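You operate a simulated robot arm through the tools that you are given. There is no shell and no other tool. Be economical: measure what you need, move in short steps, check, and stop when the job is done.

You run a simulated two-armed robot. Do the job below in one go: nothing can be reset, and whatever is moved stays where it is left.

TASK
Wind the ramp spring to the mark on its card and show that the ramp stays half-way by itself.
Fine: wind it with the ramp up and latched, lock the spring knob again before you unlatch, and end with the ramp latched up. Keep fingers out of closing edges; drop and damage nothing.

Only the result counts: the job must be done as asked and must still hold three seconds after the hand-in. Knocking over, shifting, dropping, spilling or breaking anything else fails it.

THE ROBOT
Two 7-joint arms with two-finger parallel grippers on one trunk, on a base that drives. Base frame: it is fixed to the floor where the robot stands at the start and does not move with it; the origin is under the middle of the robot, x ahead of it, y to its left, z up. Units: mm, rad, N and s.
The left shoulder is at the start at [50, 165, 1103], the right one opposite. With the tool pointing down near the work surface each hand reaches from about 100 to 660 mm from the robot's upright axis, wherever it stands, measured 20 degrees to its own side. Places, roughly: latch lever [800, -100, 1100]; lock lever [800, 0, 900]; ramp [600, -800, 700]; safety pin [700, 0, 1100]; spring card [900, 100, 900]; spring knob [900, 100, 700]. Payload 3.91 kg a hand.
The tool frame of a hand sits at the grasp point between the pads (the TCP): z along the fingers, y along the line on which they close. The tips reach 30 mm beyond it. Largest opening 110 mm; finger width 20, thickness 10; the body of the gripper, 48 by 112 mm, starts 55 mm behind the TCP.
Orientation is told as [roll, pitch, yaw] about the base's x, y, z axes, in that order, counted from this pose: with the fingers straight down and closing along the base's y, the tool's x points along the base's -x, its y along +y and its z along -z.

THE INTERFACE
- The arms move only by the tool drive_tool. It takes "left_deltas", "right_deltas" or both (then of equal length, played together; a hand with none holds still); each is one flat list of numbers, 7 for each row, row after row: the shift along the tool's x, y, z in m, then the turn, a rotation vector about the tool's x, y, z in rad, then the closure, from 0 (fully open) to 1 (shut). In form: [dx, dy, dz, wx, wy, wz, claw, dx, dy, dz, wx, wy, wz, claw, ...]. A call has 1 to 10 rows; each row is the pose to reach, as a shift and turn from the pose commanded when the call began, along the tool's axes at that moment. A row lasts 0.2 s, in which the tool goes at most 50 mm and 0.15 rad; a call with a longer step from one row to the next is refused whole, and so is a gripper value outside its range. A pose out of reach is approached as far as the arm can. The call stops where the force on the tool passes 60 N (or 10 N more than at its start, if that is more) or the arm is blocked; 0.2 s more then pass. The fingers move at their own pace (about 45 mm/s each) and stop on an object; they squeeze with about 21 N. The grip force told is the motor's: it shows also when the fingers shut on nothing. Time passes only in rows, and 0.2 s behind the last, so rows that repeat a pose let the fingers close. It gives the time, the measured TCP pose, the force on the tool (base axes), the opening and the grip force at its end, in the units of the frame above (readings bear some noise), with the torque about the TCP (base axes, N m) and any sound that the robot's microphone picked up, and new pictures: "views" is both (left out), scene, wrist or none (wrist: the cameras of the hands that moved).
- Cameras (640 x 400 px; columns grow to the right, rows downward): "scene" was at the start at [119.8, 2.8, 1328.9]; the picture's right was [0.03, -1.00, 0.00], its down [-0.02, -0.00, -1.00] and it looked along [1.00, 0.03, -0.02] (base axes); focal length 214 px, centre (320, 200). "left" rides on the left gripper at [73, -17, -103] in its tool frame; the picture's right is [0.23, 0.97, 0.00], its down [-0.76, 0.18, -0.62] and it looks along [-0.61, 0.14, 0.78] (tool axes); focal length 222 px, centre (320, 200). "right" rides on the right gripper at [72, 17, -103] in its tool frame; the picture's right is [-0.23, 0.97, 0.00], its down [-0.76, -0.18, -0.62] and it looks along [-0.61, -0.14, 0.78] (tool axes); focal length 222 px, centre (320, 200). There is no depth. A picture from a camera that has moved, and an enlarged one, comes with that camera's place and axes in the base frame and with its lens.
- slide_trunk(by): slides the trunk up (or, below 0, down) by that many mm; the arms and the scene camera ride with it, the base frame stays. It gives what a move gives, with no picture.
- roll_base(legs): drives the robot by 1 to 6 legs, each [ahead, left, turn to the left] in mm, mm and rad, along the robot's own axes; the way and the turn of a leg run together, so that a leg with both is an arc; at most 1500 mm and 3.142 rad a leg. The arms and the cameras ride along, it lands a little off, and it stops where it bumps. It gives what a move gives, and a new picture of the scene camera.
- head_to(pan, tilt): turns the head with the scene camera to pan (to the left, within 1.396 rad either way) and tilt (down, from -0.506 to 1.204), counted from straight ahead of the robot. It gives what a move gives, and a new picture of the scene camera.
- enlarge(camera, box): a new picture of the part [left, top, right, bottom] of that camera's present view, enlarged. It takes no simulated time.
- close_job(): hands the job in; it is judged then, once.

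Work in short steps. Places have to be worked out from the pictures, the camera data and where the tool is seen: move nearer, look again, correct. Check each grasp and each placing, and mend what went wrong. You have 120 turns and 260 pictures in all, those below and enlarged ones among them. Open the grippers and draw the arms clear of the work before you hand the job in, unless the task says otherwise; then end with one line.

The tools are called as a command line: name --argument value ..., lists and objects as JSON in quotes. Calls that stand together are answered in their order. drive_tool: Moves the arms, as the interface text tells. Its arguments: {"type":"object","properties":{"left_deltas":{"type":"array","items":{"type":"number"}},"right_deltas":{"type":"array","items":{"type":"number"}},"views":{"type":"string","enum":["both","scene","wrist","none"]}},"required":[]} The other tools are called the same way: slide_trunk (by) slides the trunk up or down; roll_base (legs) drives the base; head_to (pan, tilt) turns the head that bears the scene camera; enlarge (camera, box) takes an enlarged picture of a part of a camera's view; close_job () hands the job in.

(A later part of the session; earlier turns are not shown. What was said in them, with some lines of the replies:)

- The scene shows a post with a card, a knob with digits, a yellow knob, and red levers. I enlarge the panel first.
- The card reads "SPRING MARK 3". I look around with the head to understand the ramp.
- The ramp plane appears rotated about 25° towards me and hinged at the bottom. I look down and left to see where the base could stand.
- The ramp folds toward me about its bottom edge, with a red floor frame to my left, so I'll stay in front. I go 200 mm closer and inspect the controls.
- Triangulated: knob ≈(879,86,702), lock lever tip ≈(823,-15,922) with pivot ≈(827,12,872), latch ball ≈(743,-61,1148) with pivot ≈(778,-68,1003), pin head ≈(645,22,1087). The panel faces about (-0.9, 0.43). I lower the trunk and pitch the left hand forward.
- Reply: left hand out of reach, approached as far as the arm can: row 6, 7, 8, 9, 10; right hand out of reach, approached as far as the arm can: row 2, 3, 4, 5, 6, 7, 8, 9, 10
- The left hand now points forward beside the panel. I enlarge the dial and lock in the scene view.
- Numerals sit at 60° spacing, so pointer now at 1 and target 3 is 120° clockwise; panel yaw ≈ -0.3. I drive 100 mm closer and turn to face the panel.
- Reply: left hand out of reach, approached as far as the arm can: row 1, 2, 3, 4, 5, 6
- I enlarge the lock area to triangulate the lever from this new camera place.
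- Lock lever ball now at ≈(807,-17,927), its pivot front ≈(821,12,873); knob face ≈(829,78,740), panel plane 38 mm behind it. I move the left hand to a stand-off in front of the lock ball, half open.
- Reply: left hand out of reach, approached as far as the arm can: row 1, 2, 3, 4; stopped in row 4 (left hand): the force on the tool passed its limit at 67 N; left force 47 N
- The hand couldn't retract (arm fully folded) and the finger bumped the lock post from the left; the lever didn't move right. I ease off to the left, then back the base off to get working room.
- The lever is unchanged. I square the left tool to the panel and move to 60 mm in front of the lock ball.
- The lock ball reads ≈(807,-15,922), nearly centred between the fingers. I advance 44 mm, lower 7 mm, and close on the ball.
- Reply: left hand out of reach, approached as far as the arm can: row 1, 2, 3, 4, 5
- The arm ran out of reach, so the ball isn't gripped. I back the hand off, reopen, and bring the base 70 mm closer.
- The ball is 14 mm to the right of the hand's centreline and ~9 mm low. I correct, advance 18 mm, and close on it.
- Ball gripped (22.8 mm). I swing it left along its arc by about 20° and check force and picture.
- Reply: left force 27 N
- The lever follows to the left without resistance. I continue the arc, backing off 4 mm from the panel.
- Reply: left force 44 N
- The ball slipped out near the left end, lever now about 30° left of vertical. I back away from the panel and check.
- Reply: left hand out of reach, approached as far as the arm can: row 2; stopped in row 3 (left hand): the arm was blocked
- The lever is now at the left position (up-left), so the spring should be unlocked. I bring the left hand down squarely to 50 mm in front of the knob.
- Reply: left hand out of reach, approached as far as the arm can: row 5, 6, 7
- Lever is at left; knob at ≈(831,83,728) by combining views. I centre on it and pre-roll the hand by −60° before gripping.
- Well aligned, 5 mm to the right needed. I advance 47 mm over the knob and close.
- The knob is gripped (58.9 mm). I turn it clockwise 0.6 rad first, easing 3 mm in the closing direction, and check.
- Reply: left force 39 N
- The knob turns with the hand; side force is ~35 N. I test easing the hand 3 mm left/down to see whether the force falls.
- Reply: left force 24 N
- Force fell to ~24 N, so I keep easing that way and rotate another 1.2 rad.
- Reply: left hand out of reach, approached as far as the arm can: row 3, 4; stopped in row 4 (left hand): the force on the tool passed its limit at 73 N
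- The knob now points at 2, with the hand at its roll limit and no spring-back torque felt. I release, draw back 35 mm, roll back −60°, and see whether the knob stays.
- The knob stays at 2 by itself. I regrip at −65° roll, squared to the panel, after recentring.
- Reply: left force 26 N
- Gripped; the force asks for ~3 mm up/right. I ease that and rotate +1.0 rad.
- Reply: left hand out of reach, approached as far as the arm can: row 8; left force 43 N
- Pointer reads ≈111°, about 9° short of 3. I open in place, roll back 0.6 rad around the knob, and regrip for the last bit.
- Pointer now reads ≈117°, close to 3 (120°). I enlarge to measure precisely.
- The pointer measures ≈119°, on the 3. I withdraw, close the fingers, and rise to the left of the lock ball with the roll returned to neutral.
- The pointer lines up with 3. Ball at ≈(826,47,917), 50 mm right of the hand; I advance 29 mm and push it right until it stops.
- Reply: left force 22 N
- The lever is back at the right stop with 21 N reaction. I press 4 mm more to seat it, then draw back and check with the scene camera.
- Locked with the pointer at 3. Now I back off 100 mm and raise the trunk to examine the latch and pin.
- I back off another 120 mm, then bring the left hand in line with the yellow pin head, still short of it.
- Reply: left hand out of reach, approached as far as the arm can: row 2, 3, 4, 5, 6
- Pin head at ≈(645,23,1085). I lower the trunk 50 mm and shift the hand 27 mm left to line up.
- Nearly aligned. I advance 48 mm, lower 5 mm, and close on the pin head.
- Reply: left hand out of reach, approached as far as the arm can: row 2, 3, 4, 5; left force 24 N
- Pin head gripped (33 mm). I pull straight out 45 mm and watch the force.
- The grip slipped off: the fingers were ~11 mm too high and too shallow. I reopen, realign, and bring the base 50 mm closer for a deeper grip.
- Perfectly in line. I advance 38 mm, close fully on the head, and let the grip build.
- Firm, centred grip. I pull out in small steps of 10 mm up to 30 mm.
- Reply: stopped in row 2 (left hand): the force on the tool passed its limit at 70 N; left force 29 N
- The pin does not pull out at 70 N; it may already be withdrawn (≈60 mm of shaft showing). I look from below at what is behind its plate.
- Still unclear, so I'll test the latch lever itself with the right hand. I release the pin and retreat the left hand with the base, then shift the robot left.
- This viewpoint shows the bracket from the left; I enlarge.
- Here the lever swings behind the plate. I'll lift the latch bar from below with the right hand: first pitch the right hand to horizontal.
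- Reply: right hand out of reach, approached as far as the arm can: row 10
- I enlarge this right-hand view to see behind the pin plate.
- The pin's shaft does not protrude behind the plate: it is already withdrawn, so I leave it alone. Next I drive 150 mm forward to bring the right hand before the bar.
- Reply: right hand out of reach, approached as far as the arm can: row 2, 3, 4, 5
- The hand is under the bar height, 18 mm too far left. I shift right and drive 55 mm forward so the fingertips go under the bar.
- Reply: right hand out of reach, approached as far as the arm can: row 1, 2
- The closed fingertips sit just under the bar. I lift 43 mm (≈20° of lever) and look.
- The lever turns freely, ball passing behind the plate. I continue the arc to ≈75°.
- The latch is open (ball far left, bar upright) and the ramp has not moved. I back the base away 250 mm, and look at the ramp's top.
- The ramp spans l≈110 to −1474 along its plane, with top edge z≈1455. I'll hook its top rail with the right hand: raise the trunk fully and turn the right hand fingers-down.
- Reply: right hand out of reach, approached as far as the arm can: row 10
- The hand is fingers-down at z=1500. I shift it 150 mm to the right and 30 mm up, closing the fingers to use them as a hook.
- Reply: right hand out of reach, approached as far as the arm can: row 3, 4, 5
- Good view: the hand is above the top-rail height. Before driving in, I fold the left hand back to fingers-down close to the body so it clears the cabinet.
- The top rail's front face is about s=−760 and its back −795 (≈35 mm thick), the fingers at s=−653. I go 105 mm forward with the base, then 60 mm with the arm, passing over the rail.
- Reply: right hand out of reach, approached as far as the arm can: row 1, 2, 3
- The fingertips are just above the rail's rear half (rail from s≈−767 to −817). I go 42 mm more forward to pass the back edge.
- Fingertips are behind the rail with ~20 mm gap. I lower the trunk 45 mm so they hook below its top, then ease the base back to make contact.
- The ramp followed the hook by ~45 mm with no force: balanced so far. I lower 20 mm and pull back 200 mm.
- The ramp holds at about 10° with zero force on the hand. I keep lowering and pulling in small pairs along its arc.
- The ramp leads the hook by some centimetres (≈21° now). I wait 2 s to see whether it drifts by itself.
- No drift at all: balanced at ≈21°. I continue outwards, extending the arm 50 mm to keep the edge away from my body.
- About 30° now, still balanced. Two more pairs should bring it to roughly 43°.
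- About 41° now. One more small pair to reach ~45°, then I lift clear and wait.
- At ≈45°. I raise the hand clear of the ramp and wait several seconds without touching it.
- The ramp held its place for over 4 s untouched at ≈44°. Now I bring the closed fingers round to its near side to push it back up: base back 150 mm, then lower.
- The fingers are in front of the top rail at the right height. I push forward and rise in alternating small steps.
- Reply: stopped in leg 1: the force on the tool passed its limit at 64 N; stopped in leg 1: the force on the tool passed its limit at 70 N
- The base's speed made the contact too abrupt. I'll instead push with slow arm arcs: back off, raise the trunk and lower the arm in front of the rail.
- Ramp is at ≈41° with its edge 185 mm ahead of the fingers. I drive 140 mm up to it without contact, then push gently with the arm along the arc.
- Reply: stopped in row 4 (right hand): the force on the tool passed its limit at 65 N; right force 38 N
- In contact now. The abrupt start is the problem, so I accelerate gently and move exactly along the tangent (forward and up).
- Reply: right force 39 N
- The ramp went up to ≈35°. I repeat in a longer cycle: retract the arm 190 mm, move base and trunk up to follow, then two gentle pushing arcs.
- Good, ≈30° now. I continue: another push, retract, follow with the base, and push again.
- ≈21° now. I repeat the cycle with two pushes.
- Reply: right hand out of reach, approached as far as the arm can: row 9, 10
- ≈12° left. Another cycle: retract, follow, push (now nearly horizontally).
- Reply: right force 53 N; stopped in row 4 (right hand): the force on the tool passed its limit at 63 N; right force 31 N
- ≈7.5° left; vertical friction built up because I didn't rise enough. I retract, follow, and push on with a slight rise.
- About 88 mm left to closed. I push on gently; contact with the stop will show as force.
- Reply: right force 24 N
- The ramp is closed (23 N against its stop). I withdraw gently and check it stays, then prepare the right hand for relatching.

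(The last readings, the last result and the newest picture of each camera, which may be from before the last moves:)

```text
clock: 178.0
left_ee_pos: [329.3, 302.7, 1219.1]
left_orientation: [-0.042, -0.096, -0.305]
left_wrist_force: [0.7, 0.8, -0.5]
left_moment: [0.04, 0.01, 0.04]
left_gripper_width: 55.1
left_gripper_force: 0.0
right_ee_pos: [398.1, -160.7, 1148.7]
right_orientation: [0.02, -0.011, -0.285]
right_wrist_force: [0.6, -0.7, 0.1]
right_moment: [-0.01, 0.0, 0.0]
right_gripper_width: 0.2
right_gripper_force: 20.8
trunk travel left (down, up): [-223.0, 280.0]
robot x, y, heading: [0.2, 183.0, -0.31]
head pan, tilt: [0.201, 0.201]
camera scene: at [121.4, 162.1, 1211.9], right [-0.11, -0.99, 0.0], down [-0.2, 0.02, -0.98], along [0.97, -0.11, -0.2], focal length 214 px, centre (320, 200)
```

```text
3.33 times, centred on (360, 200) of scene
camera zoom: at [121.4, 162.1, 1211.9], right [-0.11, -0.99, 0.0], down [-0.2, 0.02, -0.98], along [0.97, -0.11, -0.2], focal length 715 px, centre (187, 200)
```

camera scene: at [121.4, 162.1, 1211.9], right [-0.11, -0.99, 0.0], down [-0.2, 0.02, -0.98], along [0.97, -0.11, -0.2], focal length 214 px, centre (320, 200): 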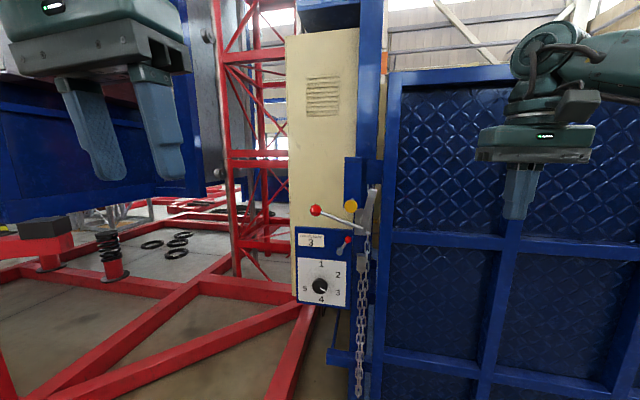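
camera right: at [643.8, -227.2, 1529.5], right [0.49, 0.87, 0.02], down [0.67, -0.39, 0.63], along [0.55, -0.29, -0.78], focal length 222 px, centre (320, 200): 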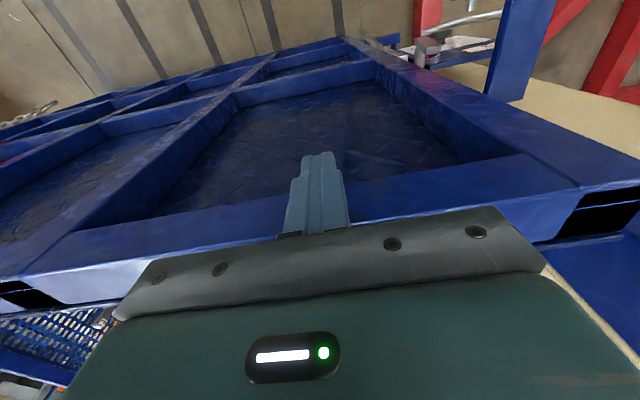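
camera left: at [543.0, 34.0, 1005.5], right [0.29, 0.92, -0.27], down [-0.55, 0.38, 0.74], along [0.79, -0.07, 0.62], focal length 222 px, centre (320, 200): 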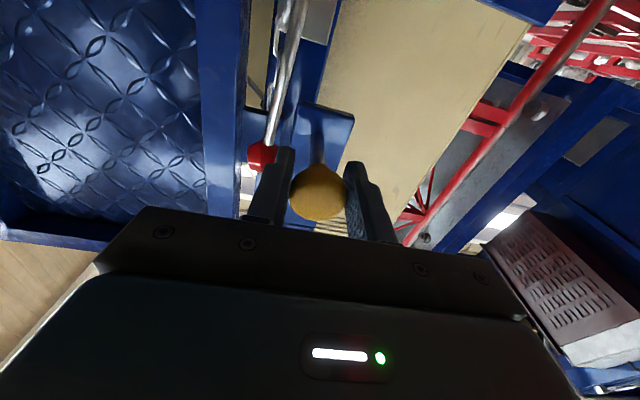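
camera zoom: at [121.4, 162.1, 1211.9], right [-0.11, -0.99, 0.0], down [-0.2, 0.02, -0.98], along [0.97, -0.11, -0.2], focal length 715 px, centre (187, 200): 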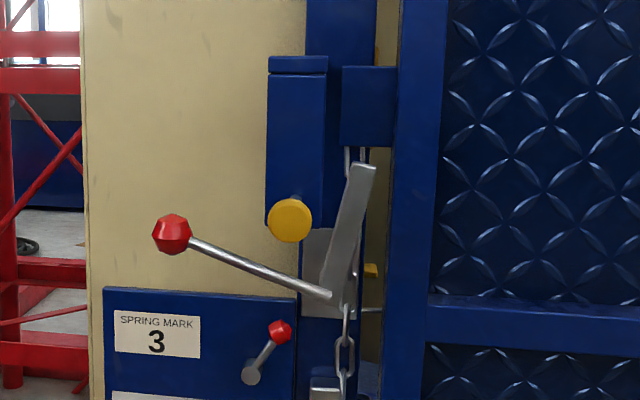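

Ramp stays closed by itself. The lever's pivot is ≈(l 173, z 980), ball ≈(l 329, z 1035). I'll lift the ball from below with the left hand first: pitch the left hand forward and shift the base 45 mm right.

drive_tool --left_deltas '[-0.02, 0, 0.021, 0, -0.15, 0, 1, -0.04, 0, 0.042, 0, -0.3, 0, 1, -0.06, 0, 0.063, 0, -0.45, 0, 1, -0.08, 0, 0.084, 0, -0.6, 0, 1, -0.1, 0, 0.105, 0, -0.75, 0, 1, -0.12, 0, 0.126, 0, -0.9, 0, 1, -0.14, 0, 0.147, 0, -1.05, 0, 1, -0.16, 0, 0.168, 0, -1.2, 0, 1, -0.18, 0, 0.19, 0, -1.35, 0, 1, -0.2, 0, 0.21, 0, -1.48, 0, 1]' --views "none"

roll_base --legs '[[0, -45, 0], [130, 0, 0]]'

drive_tool --left_deltas '[0, 0, 0, 0, 0, 0, 1]' --views "wrist"

```text
clock: 180.2
left_ee_pos: [525.8, 232.7, 1043.4]
left_orientation: [-0.487, -1.48, 0.175]
left_wrist_force: [-0.6, -0.6, 0.1]
left_moment: [0.01, -0.01, 0.03]
left_gripper_width: 0.0
left_gripper_force: 21.2
left hand out of reach, approached as far as the arm can: row 10
right_ee_pos: [397.3, -161.3, 1148.3]
right_orientation: [0.02, -0.01, -0.286]
right_wrist_force: [-0.2, -0.3, 0.4]
right_moment: [0.04, 0.01, 0.0]
right_gripper_width: 0.3
right_gripper_force: 21.5
trunk travel left (down, up): [-223.0, 280.0]
robot x, y, heading: [-0.9, 180.2, -0.31]
head pan, tilt: [0.201, 0.201]
```

```text
clock: 182.2
left_ee_pos: [631.2, 153.7, 1044.0]
left_orientation: [-0.476, -1.479, 0.166]
left_wrist_force: [0.3, -0.3, 0.4]
left_moment: [0.02, 0.03, -0.04]
left_gripper_width: 0.0
left_gripper_force: 21.3
right_ee_pos: [503.9, -242.4, 1147.4]
right_orientation: [0.018, -0.011, -0.281]
right_wrist_force: [0.4, -0.6, 0.1]
right_moment: [-0.04, 0.04, 0.0]
right_gripper_width: 0.0
right_gripper_force: 20.6
trunk travel left (down, up): [-223.0, 280.0]
robot x, y, heading: [103.6, 98.0, -0.312]
head pan, tilt: [0.201, 0.201]
camera scene: at [227.8, 81.5, 1211.8], right [-0.11, -0.99, 0.0], down [-0.2, 0.02, -0.98], along [0.97, -0.11, -0.2], focal length 214 px, centre (320, 200)
```

scene: 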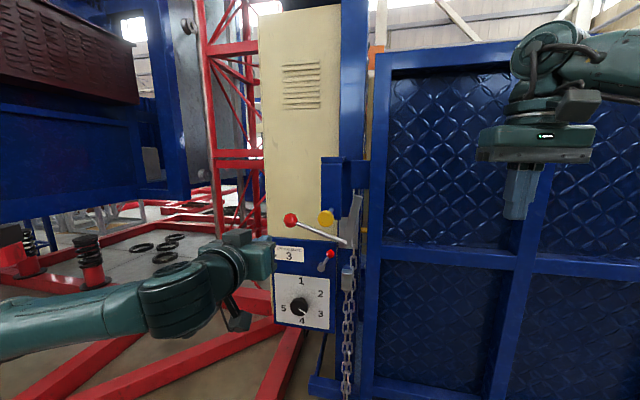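

```text
clock: 182.6
left_ee_pos: [631.3, 152.0, 1044.7]
left_orientation: [-0.479, -1.478, 0.166]
left_wrist_force: [0.2, 0.3, 0.6]
left_moment: [0.0, 0.02, 0.02]
left_gripper_width: 0.0
left_gripper_force: 21.1
right_ee_pos: [503.1, -240.5, 1147.6]
right_orientation: [0.019, -0.011, -0.284]
right_wrist_force: [0.1, 0.7, 0.2]
right_moment: [0.01, 0.0, 0.0]
right_gripper_width: 0.0
right_gripper_force: 21.6
trunk travel left (down, up): [-223.0, 280.0]
robot x, y, heading: [108.5, 98.5, -0.31]
head pan, tilt: [0.201, 0.201]
camera left: at [522.0, 166.6, 981.3], right [0.27, 0.92, -0.27], down [-0.47, 0.37, 0.8], along [0.84, -0.1, 0.53], focal length 222 px, centre (320, 200)
```

left: 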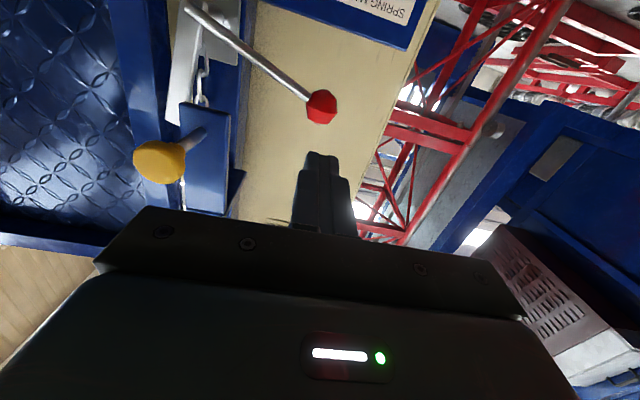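

The ball is directly ahead, 10 mm above the hand's line. I lower 45 mm, shift 11 mm left, and drive 165 mm forward so the closed fingers go under the ball.

drive_tool --left_deltas '[0.02, 0.006, 0, 0, -0.04, 0, 1, 0.045, 0.011, 0, 0, -0.09, 0, 1, 0.045, 0.011, 0, 0, -0.09, 0, 1]' --views "none"

roll_base --legs '[[165, 0, 0]]'

drive_tool --left_deltas '[0, 0, 0, 0, 0, 0, 1]' --views "wrist"

```text
clock: 183.4
left_ee_pos: [631.5, 152.1, 1044.9]
left_orientation: [-0.478, -1.478, 0.171]
left_wrist_force: [-0.6, -0.2, 0.1]
left_moment: [0.0, -0.02, 0.01]
left_gripper_width: 0.2
left_gripper_force: 21.4
left hand out of reach, approached as far as the arm can: row 1, 2, 3
right_ee_pos: [503.4, -241.2, 1148.2]
right_orientation: [0.018, -0.011, -0.283]
right_wrist_force: [0.0, 0.3, 0.5]
right_moment: [0.02, 0.03, -0.03]
right_gripper_width: 0.1
right_gripper_force: 21.3
trunk travel left (down, up): [-223.0, 280.0]
robot x, y, heading: [104.9, 99.9, -0.311]
head pan, tilt: [0.201, 0.201]
```

```text
clock: 184.7
left_ee_pos: [756.4, 111.2, 1043.5]
left_orientation: [-0.421, -1.48, 0.109]
left_wrist_force: [-2.1, 2.0, -0.8]
left_moment: [0.01, 0.04, 0.04]
left_gripper_width: 0.1
left_gripper_force: 20.9
right_ee_pos: [633.5, -283.2, 1147.4]
right_orientation: [0.02, -0.01, -0.286]
right_wrist_force: [-0.6, -0.4, 0.5]
right_moment: [-0.02, 0.03, -0.02]
right_gripper_width: 0.0
right_gripper_force: 20.9
trunk travel left (down, up): [-223.0, 280.0]
robot x, y, heading: [233.5, 59.1, -0.31]
head pan, tilt: [0.201, 0.201]
stopped in leg 1: the force on the tool passed its limit at 121 N (the readings are from after the stop); the commanded pose is now the measured one
camera scene: at [357.0, 40.1, 1211.9], right [-0.11, -0.99, 0.0], down [-0.2, 0.02, -0.98], along [0.97, -0.11, -0.2], focal length 214 px, centre (320, 200)
```

scene: 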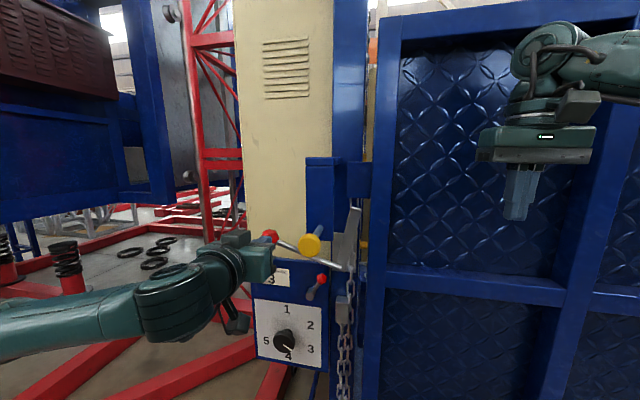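

```text
clock: 185.1
left_ee_pos: [756.4, 111.8, 1044.8]
left_orientation: [-0.42, -1.478, 0.11]
left_wrist_force: [-2.9, 2.4, -0.7]
left_moment: [0.01, 0.05, 0.06]
left_gripper_width: 0.0
left_gripper_force: 21.3
right_ee_pos: [633.0, -283.7, 1146.9]
right_orientation: [0.018, -0.007, -0.286]
right_wrist_force: [-0.1, 0.2, 1.0]
right_moment: [-0.01, 0.02, 0.0]
right_gripper_width: 0.0
right_gripper_force: 21.1
trunk travel left (down, up): [-223.0, 280.0]
robot x, y, heading: [233.5, 60.9, -0.31]
head pan, tilt: [0.201, 0.201]
camera left: at [647.3, 126.0, 980.8], right [0.28, 0.92, -0.26], down [-0.47, 0.37, 0.8], along [0.84, -0.1, 0.53], focal length 222 px, centre (320, 200)
```

left: 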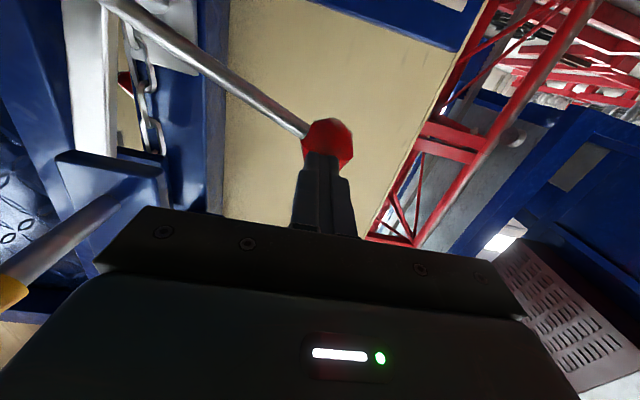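

The hand hadn't lowered (out of reach) and the fingertips ran into the ball; it looks intact. I back off, lower with the trunk instead, and check before going forward.

roll_base --legs '[[-50, 0, 0]]'

slide_trunk --by -45

drive_tool --left_deltas '[0, 0.011, 0, 0, 0, 0, 1, 0, 0.011, 0, 0, 0, 0, 1]' --views "wrist"

enlarge --camera "scene" --box '[240, 150, 400, 290]'

```text
clock: 186.0
left_ee_pos: [709.3, 125.7, 1044.1]
left_orientation: [-0.423, -1.483, 0.109]
left_wrist_force: [-0.1, 0.1, -0.3]
left_moment: [0.01, 0.03, -0.03]
left_gripper_width: 0.1
left_gripper_force: 21.5
right_ee_pos: [585.1, -268.0, 1148.1]
right_orientation: [0.018, -0.009, -0.286]
right_wrist_force: [-0.7, -0.1, 0.2]
right_moment: [0.01, -0.01, -0.01]
right_gripper_width: 0.0
right_gripper_force: 21.1
trunk travel left (down, up): [-223.0, 280.0]
robot x, y, heading: [186.6, 76.3, -0.308]
head pan, tilt: [0.201, 0.201]
camera scene: at [309.8, 55.1, 1212.0], right [-0.11, -0.99, 0.0], down [-0.2, 0.02, -0.98], along [0.97, -0.11, -0.2], focal length 214 px, centre (320, 200)
```

scene: 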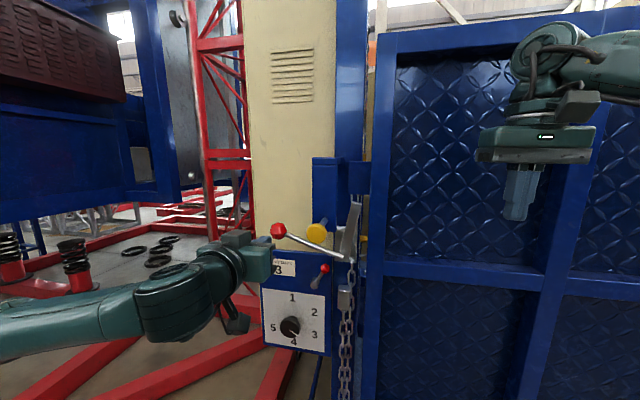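

```text
clock: 186.9
left_ee_pos: [710.7, 126.2, 999.5]
left_orientation: [-0.422, -1.482, 0.109]
left_wrist_force: [-0.4, 0.2, -0.8]
left_moment: [0.0, -0.01, -0.01]
left_gripper_width: 0.2
left_gripper_force: 20.7
right_ee_pos: [586.4, -268.1, 1102.0]
right_orientation: [0.019, -0.009, -0.284]
right_wrist_force: [0.4, 0.6, 0.3]
right_moment: [0.01, -0.02, 0.02]
right_gripper_width: 0.1
right_gripper_force: 21.3
trunk travel left (down, up): [-178.0, 325.0]
robot x, y, heading: [189.1, 74.0, -0.313]
head pan, tilt: [0.201, 0.201]
```

```text
clock: 187.5
left_ee_pos: [713.2, 135.7, 1000.0]
left_orientation: [-0.417, -1.481, 0.102]
left_wrist_force: [0.6, -0.9, 0.1]
left_moment: [0.02, 0.03, -0.01]
left_gripper_width: 0.1
left_gripper_force: 21.3
right_ee_pos: [586.4, -268.2, 1101.5]
right_orientation: [0.019, -0.007, -0.286]
right_wrist_force: [-0.2, 0.4, -0.1]
right_moment: [0.03, -0.02, -0.03]
right_gripper_width: 0.1
right_gripper_force: 21.1
trunk travel left (down, up): [-178.0, 325.0]
robot x, y, heading: [187.2, 75.4, -0.312]
head pan, tilt: [0.201, 0.201]
camera left: at [604.4, 151.1, 936.1], right [0.28, 0.92, -0.26], down [-0.47, 0.37, 0.8], along [0.84, -0.1, 0.54], focal length 222 px, centre (320, 200)
```

left: 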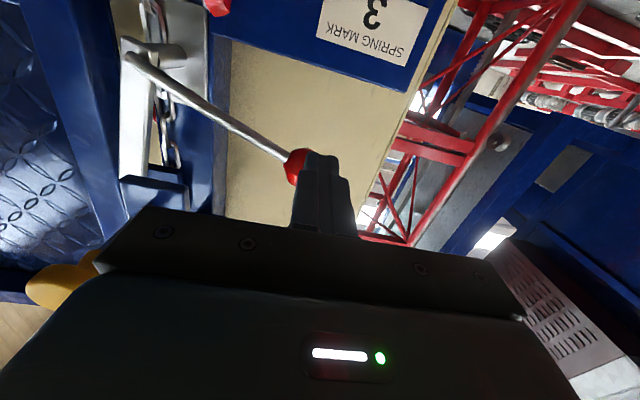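

```text
2.86 times, centred on (320, 220) of scene
camera zoom: at [310.2, 54.9, 1166.9], right [-0.11, -0.99, 0.0], down [-0.2, 0.02, -0.98], along [0.97, -0.11, -0.2], focal length 613 px, centre (320, 143)
```

zoom: 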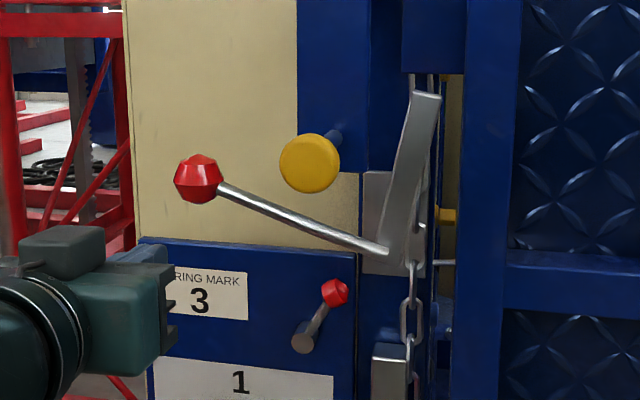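

Now the hand is below the ball (ball z≈1036, finger top ≈1010). I drive 85 mm forward.

roll_base --legs '[[85, 0, 0]]'

drive_tool --left_deltas '[0, 0, 0, 0, 0, 0, 1]' --views "wrist"

```text
clock: 188.7
left_ee_pos: [793.7, 110.6, 998.8]
left_orientation: [-0.411, -1.479, 0.097]
left_wrist_force: [-0.6, 0.1, 0.3]
left_moment: [0.0, 0.01, -0.01]
left_gripper_width: 0.1
left_gripper_force: 20.7
right_ee_pos: [661.3, -292.9, 1101.3]
right_orientation: [0.015, 0.004, -0.282]
right_wrist_force: [-1.2, 1.2, -0.3]
right_moment: [-0.01, -0.08, -0.05]
right_gripper_width: 0.1
right_gripper_force: 21.0
trunk travel left (down, up): [-178.0, 325.0]
robot x, y, heading: [267.9, 51.3, -0.313]
head pan, tilt: [0.201, 0.201]
stopped in leg 1: the force on the tool passed its limit at 66 N (the readings are from after the stop); the commanded pose is now the measured one
camera scene: at [390.1, 29.3, 1167.0], right [-0.11, -0.99, 0.0], down [-0.2, 0.02, -0.98], along [0.97, -0.11, -0.2], focal length 214 px, centre (320, 200)
```

scene: 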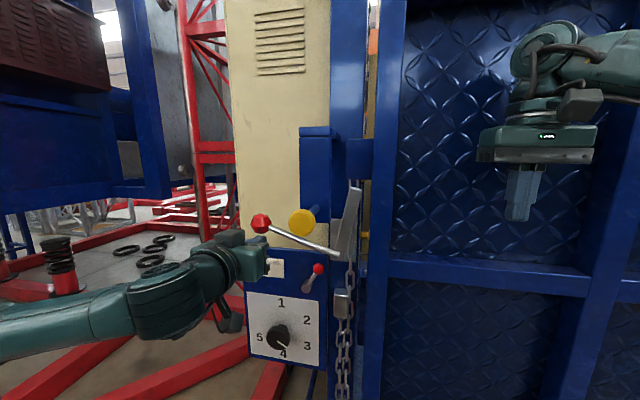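

```text
clock: 189.1
left_ee_pos: [793.5, 111.1, 998.3]
left_orientation: [-0.412, -1.48, 0.101]
left_wrist_force: [0.6, 0.0, 0.3]
left_moment: [0.02, 0.0, 0.0]
left_gripper_width: 0.0
left_gripper_force: 21.2
right_ee_pos: [662.4, -292.7, 1102.6]
right_orientation: [0.018, 0.007, -0.283]
right_wrist_force: [-1.0, -0.5, -0.1]
right_moment: [0.01, -0.07, -0.02]
right_gripper_width: 0.0
right_gripper_force: 21.3
trunk travel left (down, up): [-178.0, 325.0]
robot x, y, heading: [273.8, 50.3, -0.308]
head pan, tilt: [0.201, 0.201]
camera left: at [684.5, 125.5, 935.9], right [0.28, 0.92, -0.26], down [-0.47, 0.37, 0.8], along [0.84, -0.1, 0.53], focal length 222 px, centre (320, 200)
```

left: 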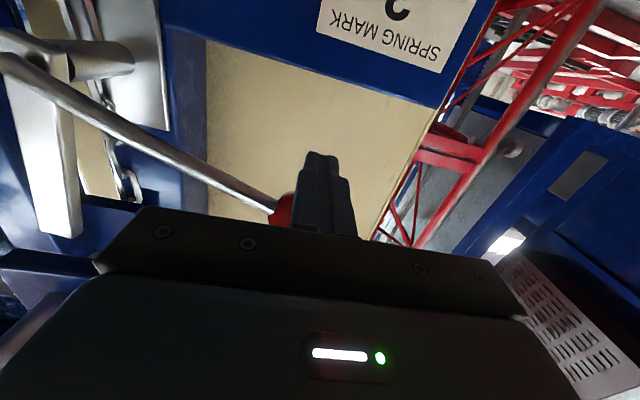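

The left fingers are under the ball (the stop was probably the right hand grazing the closed ramp). I draw the right hand back while lifting the ball along its arc.

drive_tool --left_deltas '[-0.015, 0, 0, 0, 0, 0, 1, -0.028, -0.002, 0, 0, 0, 0, 1, -0.04, -0.006, 0, 0, 0, 0, 1, -0.052, -0.011, 0, 0, 0, 0, 1, -0.062, -0.016, 0, 0, 0, 0, 1, -0.071, -0.022, 0, 0, 0, 0, 1, -0.08, -0.028, 0, 0, 0, 0, 1, -0.088, -0.034, 0, 0, 0, 0, 1, -0.095, -0.04, 0, 0, 0, 0, 1, -0.101, -0.046, 0, 0, 0, 0, 1]' --right_deltas '[0.01, 0, 0, 0, 0, 0, 1, 0.02, 0, 0, 0, 0, 0, 1, 0.03, 0, 0, 0, 0, 0, 1, 0.04, 0, 0, 0, 0, 0, 1, 0.05, 0, 0, 0, 0, 0, 1, 0.06, 0, 0, 0, 0, 0, 1, 0.07, 0, 0, 0, 0, 0, 1, 0.08, 0, 0, 0, 0, 0, 1, 0.09, 0, 0, 0, 0, 0, 1, 0.1, 0, 0, 0, 0, 0, 1]' --views "both"

```text
clock: 191.3
left_ee_pos: [789.1, 65.7, 1099.7]
left_orientation: [-0.419, -1.483, 0.107]
left_wrist_force: [0.3, -0.7, 0.6]
left_moment: [0.0, -0.04, 0.0]
left_gripper_width: 0.0
left_gripper_force: 20.7
right_ee_pos: [566.5, -265.1, 1101.7]
right_orientation: [0.015, 0.007, -0.283]
right_wrist_force: [-0.1, 0.3, -0.1]
right_moment: [0.04, -0.01, -0.03]
right_gripper_width: 0.0
right_gripper_force: 21.0
trunk travel left (down, up): [-178.0, 325.0]
robot x, y, heading: [270.5, 49.1, -0.315]
head pan, tilt: [0.201, 0.201]
camera scene: at [390.2, 29.3, 1166.9], right [-0.11, -0.99, 0.0], down [-0.2, 0.02, -0.98], along [0.97, -0.11, -0.2], focal length 214 px, centre (320, 200)
camera right: at [502.9, -231.9, 1204.6], right [0.49, 0.87, 0.01], down [0.68, -0.39, 0.62], along [0.54, -0.29, -0.79], focal length 222 px, centre (320, 200)
camera left: at [680.6, 81.6, 1036.9], right [0.28, 0.92, -0.26], down [-0.47, 0.37, 0.8], along [0.84, -0.1, 0.54], focal length 222 px, centre (320, 200)
```

scene: 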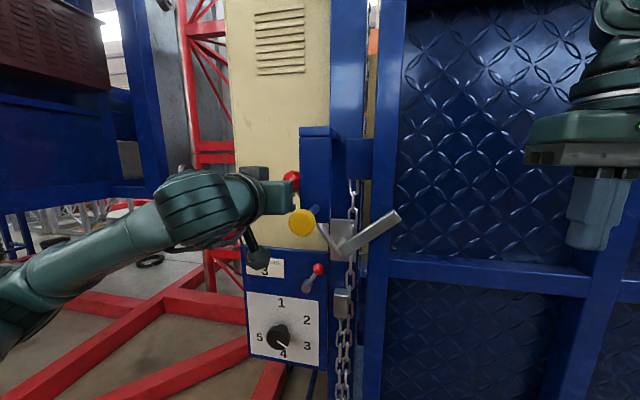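
right: 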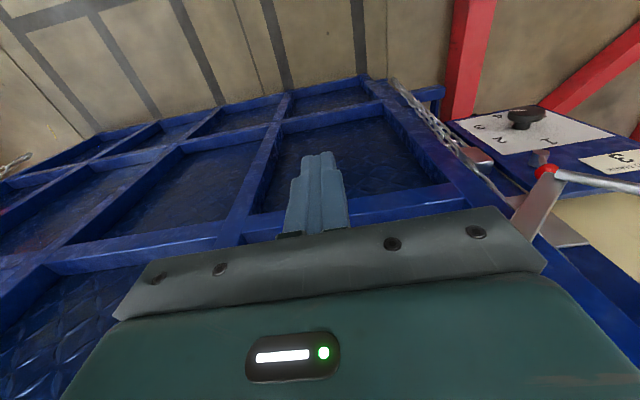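
left: 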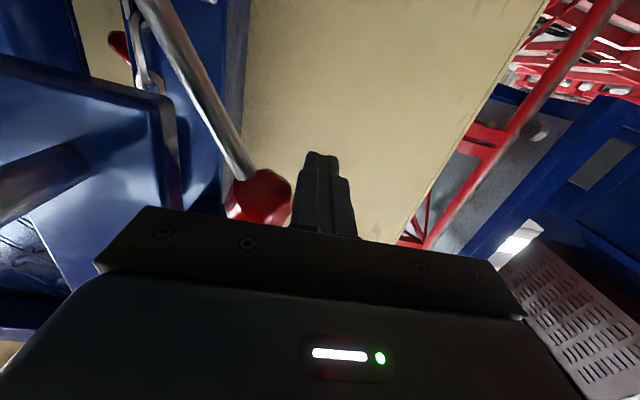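

The bar is now at ≈38° and the lever rests without load. I lower the left hand slightly to see whether the lever holds by itself, then back off.

drive_tool --left_deltas '[0.01, 0.01, 0, 0, 0, 0, 1, 0.025, 0.025, 0, 0, 0, 0, 1]' --views "none"

roll_base --legs '[[-170, 0, 0], [0, 80, 0]]'

```text
clock: 191.9
left_ee_pos: [793.1, 90.8, 1075.6]
left_orientation: [-0.419, -1.481, 0.107]
left_wrist_force: [-0.3, -0.1, -0.1]
left_moment: [0.01, 0.0, 0.02]
left_gripper_width: 0.3
left_gripper_force: 21.1
right_ee_pos: [567.4, -266.9, 1102.4]
right_orientation: [0.013, 0.003, -0.283]
right_wrist_force: [-0.1, 0.0, 0.7]
right_moment: [0.02, 0.07, -0.01]
right_gripper_width: 0.0
right_gripper_force: 21.2
trunk travel left (down, up): [-178.0, 325.0]
robot x, y, heading: [267.8, 47.9, -0.312]
head pan, tilt: [0.201, 0.201]
```

```text
clock: 194.4
left_ee_pos: [652.1, 211.0, 1074.7]
left_orientation: [-0.417, -1.481, 0.105]
left_wrist_force: [0.1, 0.0, 0.3]
left_moment: [-0.02, -0.01, 0.0]
left_gripper_width: 0.0
left_gripper_force: 21.2
right_ee_pos: [425.2, -146.4, 1102.0]
right_orientation: [0.014, 0.005, -0.279]
right_wrist_force: [-1.1, -0.4, 0.3]
right_moment: [0.01, 0.04, 0.01]
right_gripper_width: 0.2
right_gripper_force: 20.5
trunk travel left (down, up): [-178.0, 325.0]
robot x, y, heading: [127.1, 168.5, -0.314]
head pan, tilt: [0.201, 0.201]
stopped in leg 2: the robot was blocked; the commanded pose is now the measured one
camera scene: at [248.3, 149.0, 1166.9], right [-0.11, -0.99, 0.0], down [-0.2, 0.02, -0.98], along [0.97, -0.11, -0.2], focal length 214 px, centre (320, 200)
```

scene: 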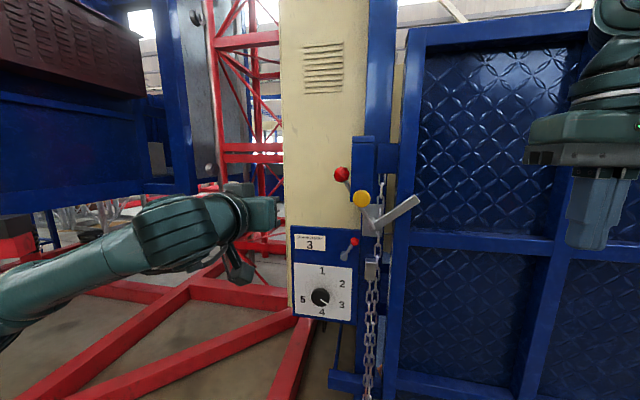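

The lever holds by itself at ≈38°. (The base touched something on its left; I won't go further left.) I pitch the right hand horizontal again and bring it toward the bar.

drive_tool --right_deltas '[-0.01, 0.012, 0.003, 0, -0.15, 0, 1, -0.02, 0.024, 0.006, 0, -0.3, 0, 1, -0.03, 0.036, 0.009, 0, -0.45, 0, 1, -0.04, 0.048, 0.012, 0, -0.6, 0, 1, -0.05, 0.06, 0.015, 0, -0.75, 0, 1, -0.06, 0.072, 0.018, 0, -0.9, 0, 1, -0.07, 0.084, 0.021, 0, -1.05, 0, 1, -0.08, 0.096, 0.024, 0, -1.2, 0, 1, -0.09, 0.108, 0.027, 0, -1.35, 0, 1, -0.1, 0.12, 0.03, 0, -1.49, 0, 1]' --views "both"

```text
clock: 196.6
left_ee_pos: [651.1, 211.5, 1075.3]
left_orientation: [-0.416, -1.481, 0.106]
left_wrist_force: [0.2, -0.5, -0.4]
left_moment: [-0.03, 0.01, -0.01]
left_gripper_width: 0.0
left_gripper_force: 21.3
right_ee_pos: [555.3, -58.8, 1070.7]
right_orientation: [0.177, -1.486, -0.455]
right_wrist_force: [-0.8, 0.3, 0.6]
right_moment: [0.03, -0.02, 0.03]
right_gripper_width: 0.0
right_gripper_force: 21.2
trunk travel left (down, up): [-178.0, 325.0]
robot x, y, heading: [128.7, 171.0, -0.308]
head pan, tilt: [0.201, 0.201]
camera scene: at [248.3, 149.0, 1166.9], right [-0.11, -0.99, 0.0], down [-0.2, 0.02, -0.98], along [0.97, -0.11, -0.2], focal length 214 px, centre (320, 200)
camera right: at [455.9, -11.8, 1006.2], right [0.29, 0.93, 0.24], down [-0.59, -0.03, 0.81], along [0.76, -0.37, 0.54], focal length 222 px, centre (320, 200)
```

scene: 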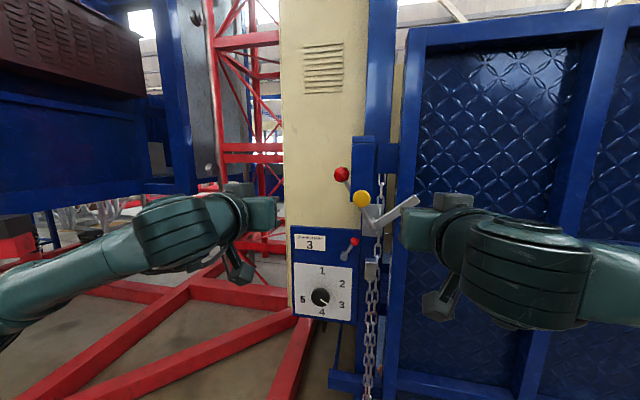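
right: 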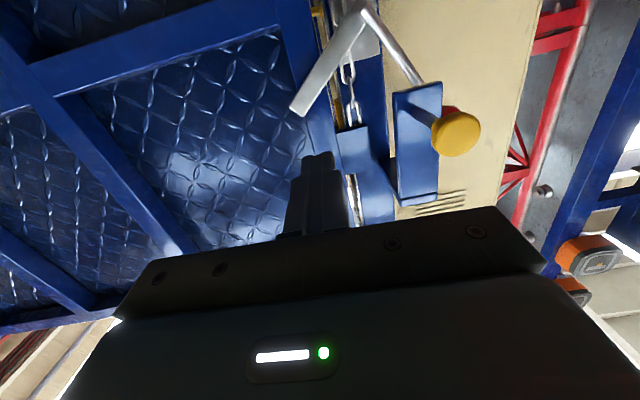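

The bar's tip is at ≈(l 80, z 1061), pivot (l 173, z 985). I align the right fingers above-left of the bar (l 120, z 1085) before moving in.

drive_tool --right_deltas '[-0.008, 0.008, 0, 0, -0.04, 0, 1, -0.014, 0.015, 0, 0, -0.08, 0, 1, -0.014, 0.015, 0, 0, -0.08, 0, 1]' --views "none"

roll_base --legs '[[130, -10, 0]]'

drive_tool --right_deltas '[0, 0, 0, 0, 0, 0, 1]' --views "wrist"

```text
clock: 197.4
left_ee_pos: [650.8, 210.7, 1075.5]
left_orientation: [-0.414, -1.481, 0.106]
left_wrist_force: [-0.9, 0.1, 0.5]
left_moment: [0.01, 0.01, -0.03]
left_gripper_width: 0.0
left_gripper_force: 21.1
right_ee_pos: [560.7, -43.3, 1086.8]
right_orientation: [1.194, -1.555, -1.475]
right_wrist_force: [0.3, -0.6, -0.8]
right_moment: [-0.01, -0.01, -0.01]
right_gripper_width: 0.1
right_gripper_force: 20.4
trunk travel left (down, up): [-178.0, 325.0]
robot x, y, heading: [128.7, 167.4, -0.305]
head pan, tilt: [0.201, 0.201]
```

```text
clock: 198.7
left_ee_pos: [774.2, 162.7, 1075.6]
left_orientation: [-0.418, -1.478, 0.108]
left_wrist_force: [0.6, -0.2, 0.0]
left_moment: [0.01, 0.0, 0.01]
left_gripper_width: 0.1
left_gripper_force: 21.0
right_ee_pos: [684.5, -92.7, 1085.2]
right_orientation: [1.144, -1.555, -1.422]
right_wrist_force: [-0.1, -0.2, 0.4]
right_moment: [-0.01, -0.01, -0.03]
right_gripper_width: 0.1
right_gripper_force: 21.0
trunk travel left (down, up): [-178.0, 325.0]
robot x, y, heading: [249.7, 116.8, -0.309]
head pan, tilt: [0.201, 0.201]
camera scene: at [371.3, 99.6, 1166.9], right [-0.11, -0.99, 0.0], down [-0.2, 0.02, -0.98], along [0.97, -0.1, -0.2], focal length 214 px, centre (320, 200)
```

scene: 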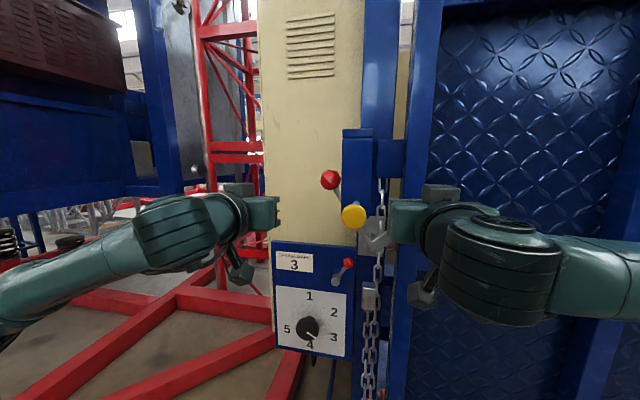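

```text
clock: 199.1
left_ee_pos: [774.5, 161.7, 1074.5]
left_orientation: [-0.417, -1.479, 0.108]
left_wrist_force: [-0.1, -0.2, 0.0]
left_moment: [0.0, 0.0, 0.04]
left_gripper_width: 0.0
left_gripper_force: 21.2
right_ee_pos: [683.8, -91.5, 1086.9]
right_orientation: [1.161, -1.553, -1.438]
right_wrist_force: [0.3, -0.4, 0.7]
right_moment: [0.02, -0.01, 0.0]
right_gripper_width: 0.3
right_gripper_force: 20.8
trunk travel left (down, up): [-178.0, 325.0]
robot x, y, heading: [250.5, 114.7, -0.313]
head pan, tilt: [0.201, 0.201]
camera right: at [590.1, -47.5, 1013.2], right [0.27, 0.93, 0.24], down [-0.65, -0.01, 0.76], along [0.71, -0.36, 0.6], focal length 222 px, centre (320, 200)
```

right: 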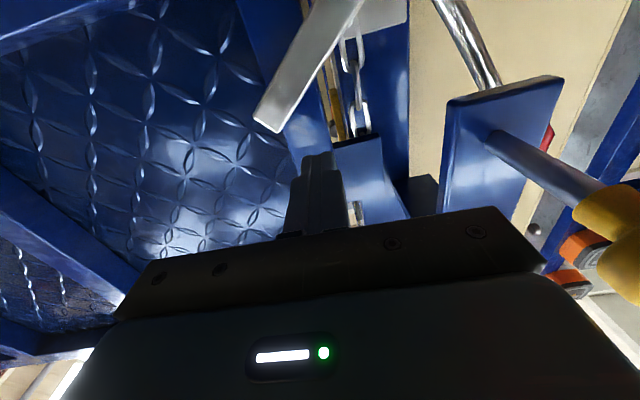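

The finger line is above the bar near its tip. I shift 5 mm left and advance 48 mm.

drive_tool --right_deltas '[0, 0.005, 0.016, 0, 0, 0, 1, 0, 0.005, 0.032, 0, 0, 0, 1, 0, 0.005, 0.048, 0, 0, 0, 1, 0, 0.005, 0.048, 0, 0, 0, 1]' --views "wrist"

```text
clock: 200.1
left_ee_pos: [774.2, 162.7, 1075.6]
left_orientation: [-0.415, -1.48, 0.107]
left_wrist_force: [-0.1, -0.2, -0.8]
left_moment: [0.01, 0.05, 0.02]
left_gripper_width: 0.0
left_gripper_force: 21.1
right_ee_pos: [732.3, -99.8, 1085.1]
right_orientation: [1.146, -1.556, -1.424]
right_wrist_force: [-0.7, 0.2, 1.3]
right_moment: [-0.01, 0.0, -0.02]
right_gripper_width: 0.0
right_gripper_force: 20.7
trunk travel left (down, up): [-178.0, 325.0]
robot x, y, heading: [252.5, 119.3, -0.308]
head pan, tilt: [0.201, 0.201]
camera right: at [638.7, -54.6, 1012.5], right [0.27, 0.93, 0.24], down [-0.65, -0.01, 0.76], along [0.71, -0.36, 0.6], focal length 222 px, centre (320, 200)
```

right: 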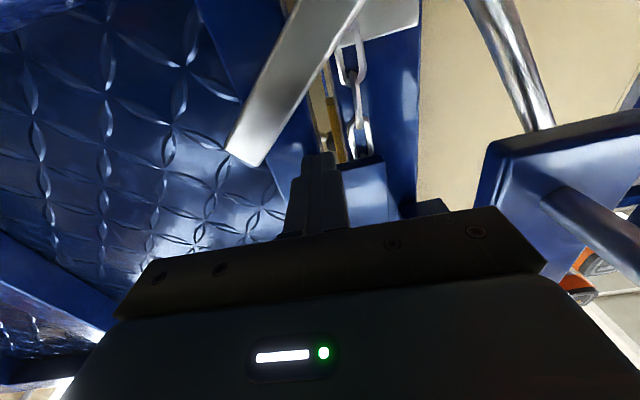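

Fingers are above-left of the bar. I sweep down along the arc to bring the bar back to horizontal.

drive_tool --right_deltas '[0.01, -0.003, 0, 0, 0, 0, 1, 0.0228, -0.0075, 0, 0, 0, 0, 1, 0.034, -0.017, 0, 0, 0, 0, 1, 0.041, -0.024, 0, 0, 0, 0, 1, 0.048, -0.03, 0, 0, 0, 0, 1, 0.056, -0.034, 0, 0, 0, 0, 1, 0.064, -0.038, 0, 0, 0, 0, 1, 0.073, -0.041, 0, 0, 0, 0, 1, 0.081, -0.043, 0, 0, 0, 0, 1, 0.088, -0.044, 0, 0, 0, 0, 1]' --views "both"

```text
clock: 202.3
left_ee_pos: [773.5, 165.2, 1078.3]
left_orientation: [-0.434, -1.483, 0.128]
left_wrist_force: [-0.5, 0.3, 0.7]
left_moment: [0.0, 0.03, -0.01]
left_gripper_width: 0.0
left_gripper_force: 21.5
right_ee_pos: [718.7, -139.3, 1006.7]
right_orientation: [2.314, -1.543, -2.591]
right_wrist_force: [10.7, 2.3, 33.1]
right_moment: [-0.24, -0.76, -0.2]
right_gripper_width: 0.0
right_gripper_force: 20.6
trunk travel left (down, up): [-178.0, 325.0]
robot x, y, heading: [252.7, 117.3, -0.308]
head pan, tilt: [0.201, 0.201]
camera scene: at [370.1, 101.1, 1167.8], right [-0.11, -0.99, 0.0], down [-0.2, 0.02, -0.98], along [0.97, -0.1, -0.2], focal length 214 px, centre (320, 200)
camera right: at [626.8, -94.7, 931.7], right [0.26, 0.93, 0.25], down [-0.66, -0.01, 0.75], along [0.7, -0.36, 0.62], focal length 222 px, centre (320, 200)
```

scene: 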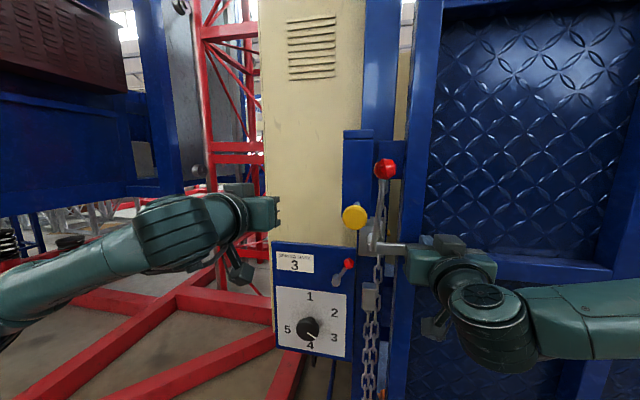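
right: 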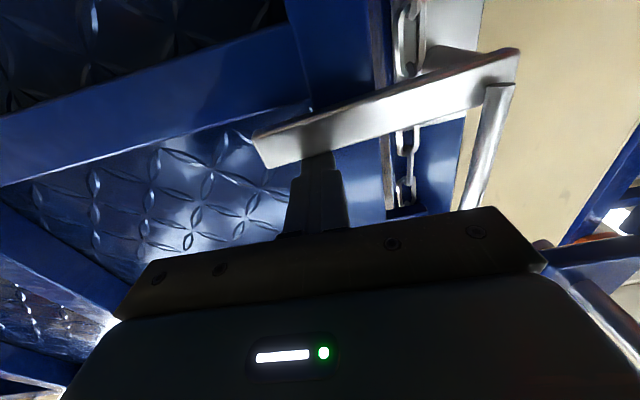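

The bar is back over the ramp at its stop (33 N). I lift off slightly, back away, and inspect.

drive_tool --right_deltas '[-0.02, 0, 0, 0, 0, 0, 1, -0.03, 0, -0.02, 0, 0, 0, 1]' --views "none"

roll_base --legs '[[-230, 0, 0]]'

enlarge --camera "scene" --box '[290, 130, 450, 290]'

```text
clock: 202.9
left_ee_pos: [773.6, 164.2, 1075.3]
left_orientation: [-0.415, -1.48, 0.107]
left_wrist_force: [-0.5, 1.2, 0.0]
left_moment: [0.04, -0.04, -0.02]
left_gripper_width: 0.0
left_gripper_force: 21.5
right_ee_pos: [700.1, -135.1, 1025.7]
right_orientation: [0.829, -1.554, -1.103]
right_wrist_force: [-0.1, -0.1, 0.4]
right_moment: [0.01, -0.01, -0.03]
right_gripper_width: 0.0
right_gripper_force: 21.0
trunk travel left (down, up): [-178.0, 325.0]
robot x, y, heading: [253.0, 117.8, -0.308]
head pan, tilt: [0.201, 0.201]
```

```text
clock: 204.6
left_ee_pos: [553.3, 234.0, 1075.2]
left_orientation: [-0.414, -1.479, 0.112]
left_wrist_force: [-0.6, 0.3, 0.3]
left_moment: [0.01, -0.03, 0.01]
left_gripper_width: 0.0
left_gripper_force: 21.5
right_ee_pos: [480.9, -64.7, 1026.7]
right_orientation: [1.158, -1.554, -1.433]
right_wrist_force: [0.0, 0.5, -0.2]
right_moment: [-0.01, 0.0, 0.03]
right_gripper_width: 0.2
right_gripper_force: 20.7
trunk travel left (down, up): [-178.0, 325.0]
robot x, y, heading: [33.0, 189.8, -0.303]
head pan, tilt: [0.201, 0.201]
camera scene: at [151.1, 169.5, 1166.9], right [-0.1, -0.99, 0.0], down [-0.2, 0.02, -0.98], along [0.97, -0.1, -0.2], focal length 214 px, centre (320, 200)
```

scene: 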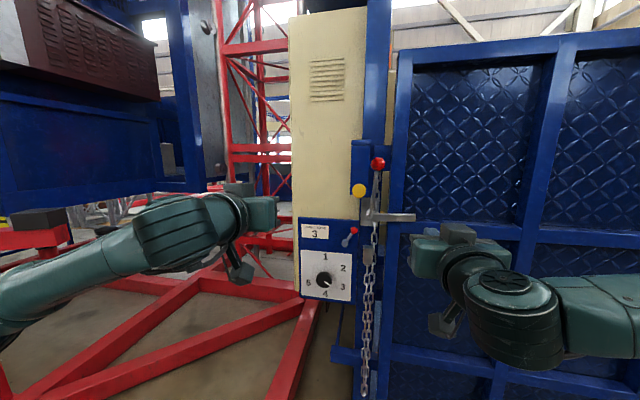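

```text
2.50 times, centred on (370, 210) of scene
camera zoom: at [151.1, 169.5, 1166.9], right [-0.1, -0.99, 0.0], down [-0.2, 0.02, -0.98], along [0.97, -0.1, -0.2], focal length 536 px, centre (195, 175)
```

zoom: 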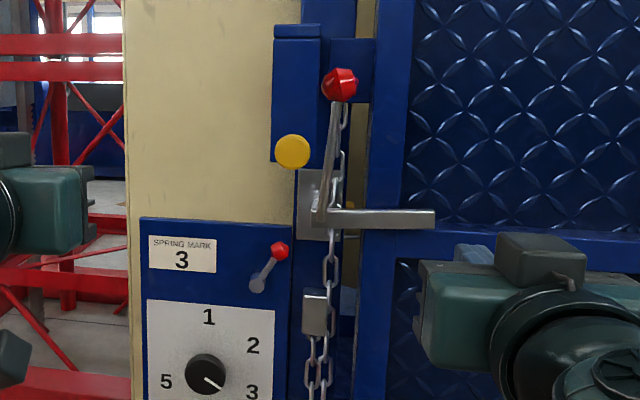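

Lever and bar look exactly as at the start: ramp up and latched, knob at 3, lock engaged. I open both grippers and hand in.

drive_tool --left_deltas '[0, 0, 0, 0, 0, 0, 0.2, 0, 0, 0, 0, 0, 0, 0, 0, 0, 0, 0, 0, 0, 0, 0, 0, 0, 0, 0, 0, 0, 0, 0, 0, 0, 0, 0, 0]' --right_deltas '[0, 0, 0, 0, 0, 0, 0.2, 0, 0, 0, 0, 0, 0, 0, 0, 0, 0, 0, 0, 0, 0, 0, 0, 0, 0, 0, 0, 0, 0, 0, 0, 0, 0, 0, 0]' --views "scene"

enlarge --camera "scene" --box '[290, 200, 420, 300]'

```text
clock: 205.8
left_ee_pos: [553.8, 232.8, 1075.7]
left_orientation: [-0.414, -1.48, 0.109]
left_wrist_force: [-0.6, -0.1, 0.2]
left_moment: [-0.04, 0.02, 0.0]
left_gripper_width: 103.2
left_gripper_force: 0.0
right_ee_pos: [481.1, -65.1, 1027.3]
right_orientation: [1.15, -1.556, -1.424]
right_wrist_force: [0.2, -0.6, 0.2]
right_moment: [-0.02, 0.0, -0.01]
right_gripper_width: 103.6
right_gripper_force: 0.2
trunk travel left (down, up): [-178.0, 325.0]
robot x, y, heading: [32.0, 184.6, -0.307]
head pan, tilt: [0.201, 0.201]
camera scene: at [151.2, 169.5, 1166.9], right [-0.1, -0.99, 0.0], down [-0.2, 0.02, -0.98], along [0.97, -0.1, -0.2], focal length 214 px, centre (320, 200)
```

scene: 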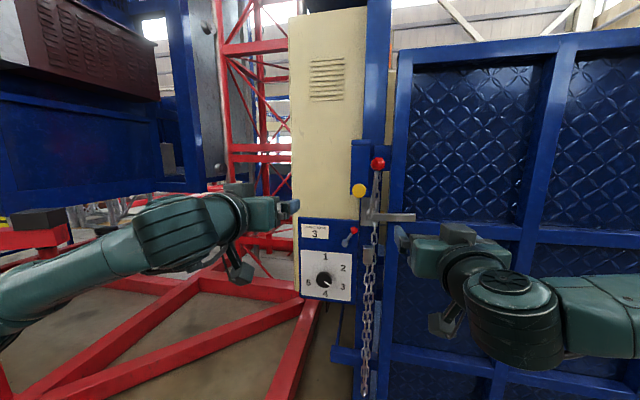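

```text
4.00 times, centred on (355, 250) of scene
camera zoom: at [151.2, 169.5, 1166.9], right [-0.1, -0.99, 0.0], down [-0.2, 0.02, -0.98], along [0.97, -0.1, -0.2], focal length 858 px, centre (180, 0)
```

zoom: 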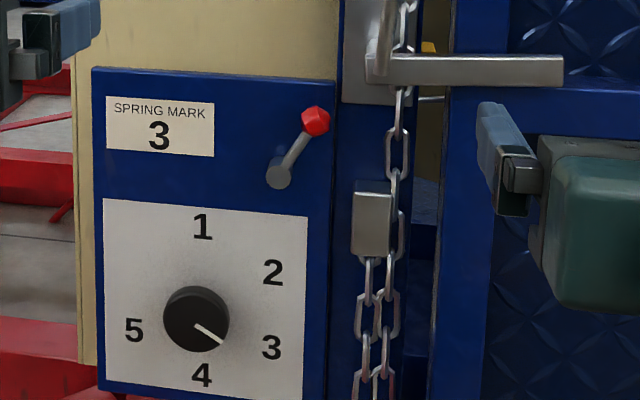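

The pointer lines up with 3, everything is latched and locked, and the hands are clear. Handing in.

close_job

```text
The job is handed in.
```

I wound the spring to mark 3 with the ramp up and latched, and locked the knob again before unlatching. The ramp then stayed at about 44° untouched for over 4 seconds, and it is now closed and latched up. The robot made a few hard contacts: the latch-lever ball took a 121 N bump, pulling on the safety pin hit the 60 N limit (it did not move), and the base was stopped once on its left, probably by the red floor frame. I saw no damage.
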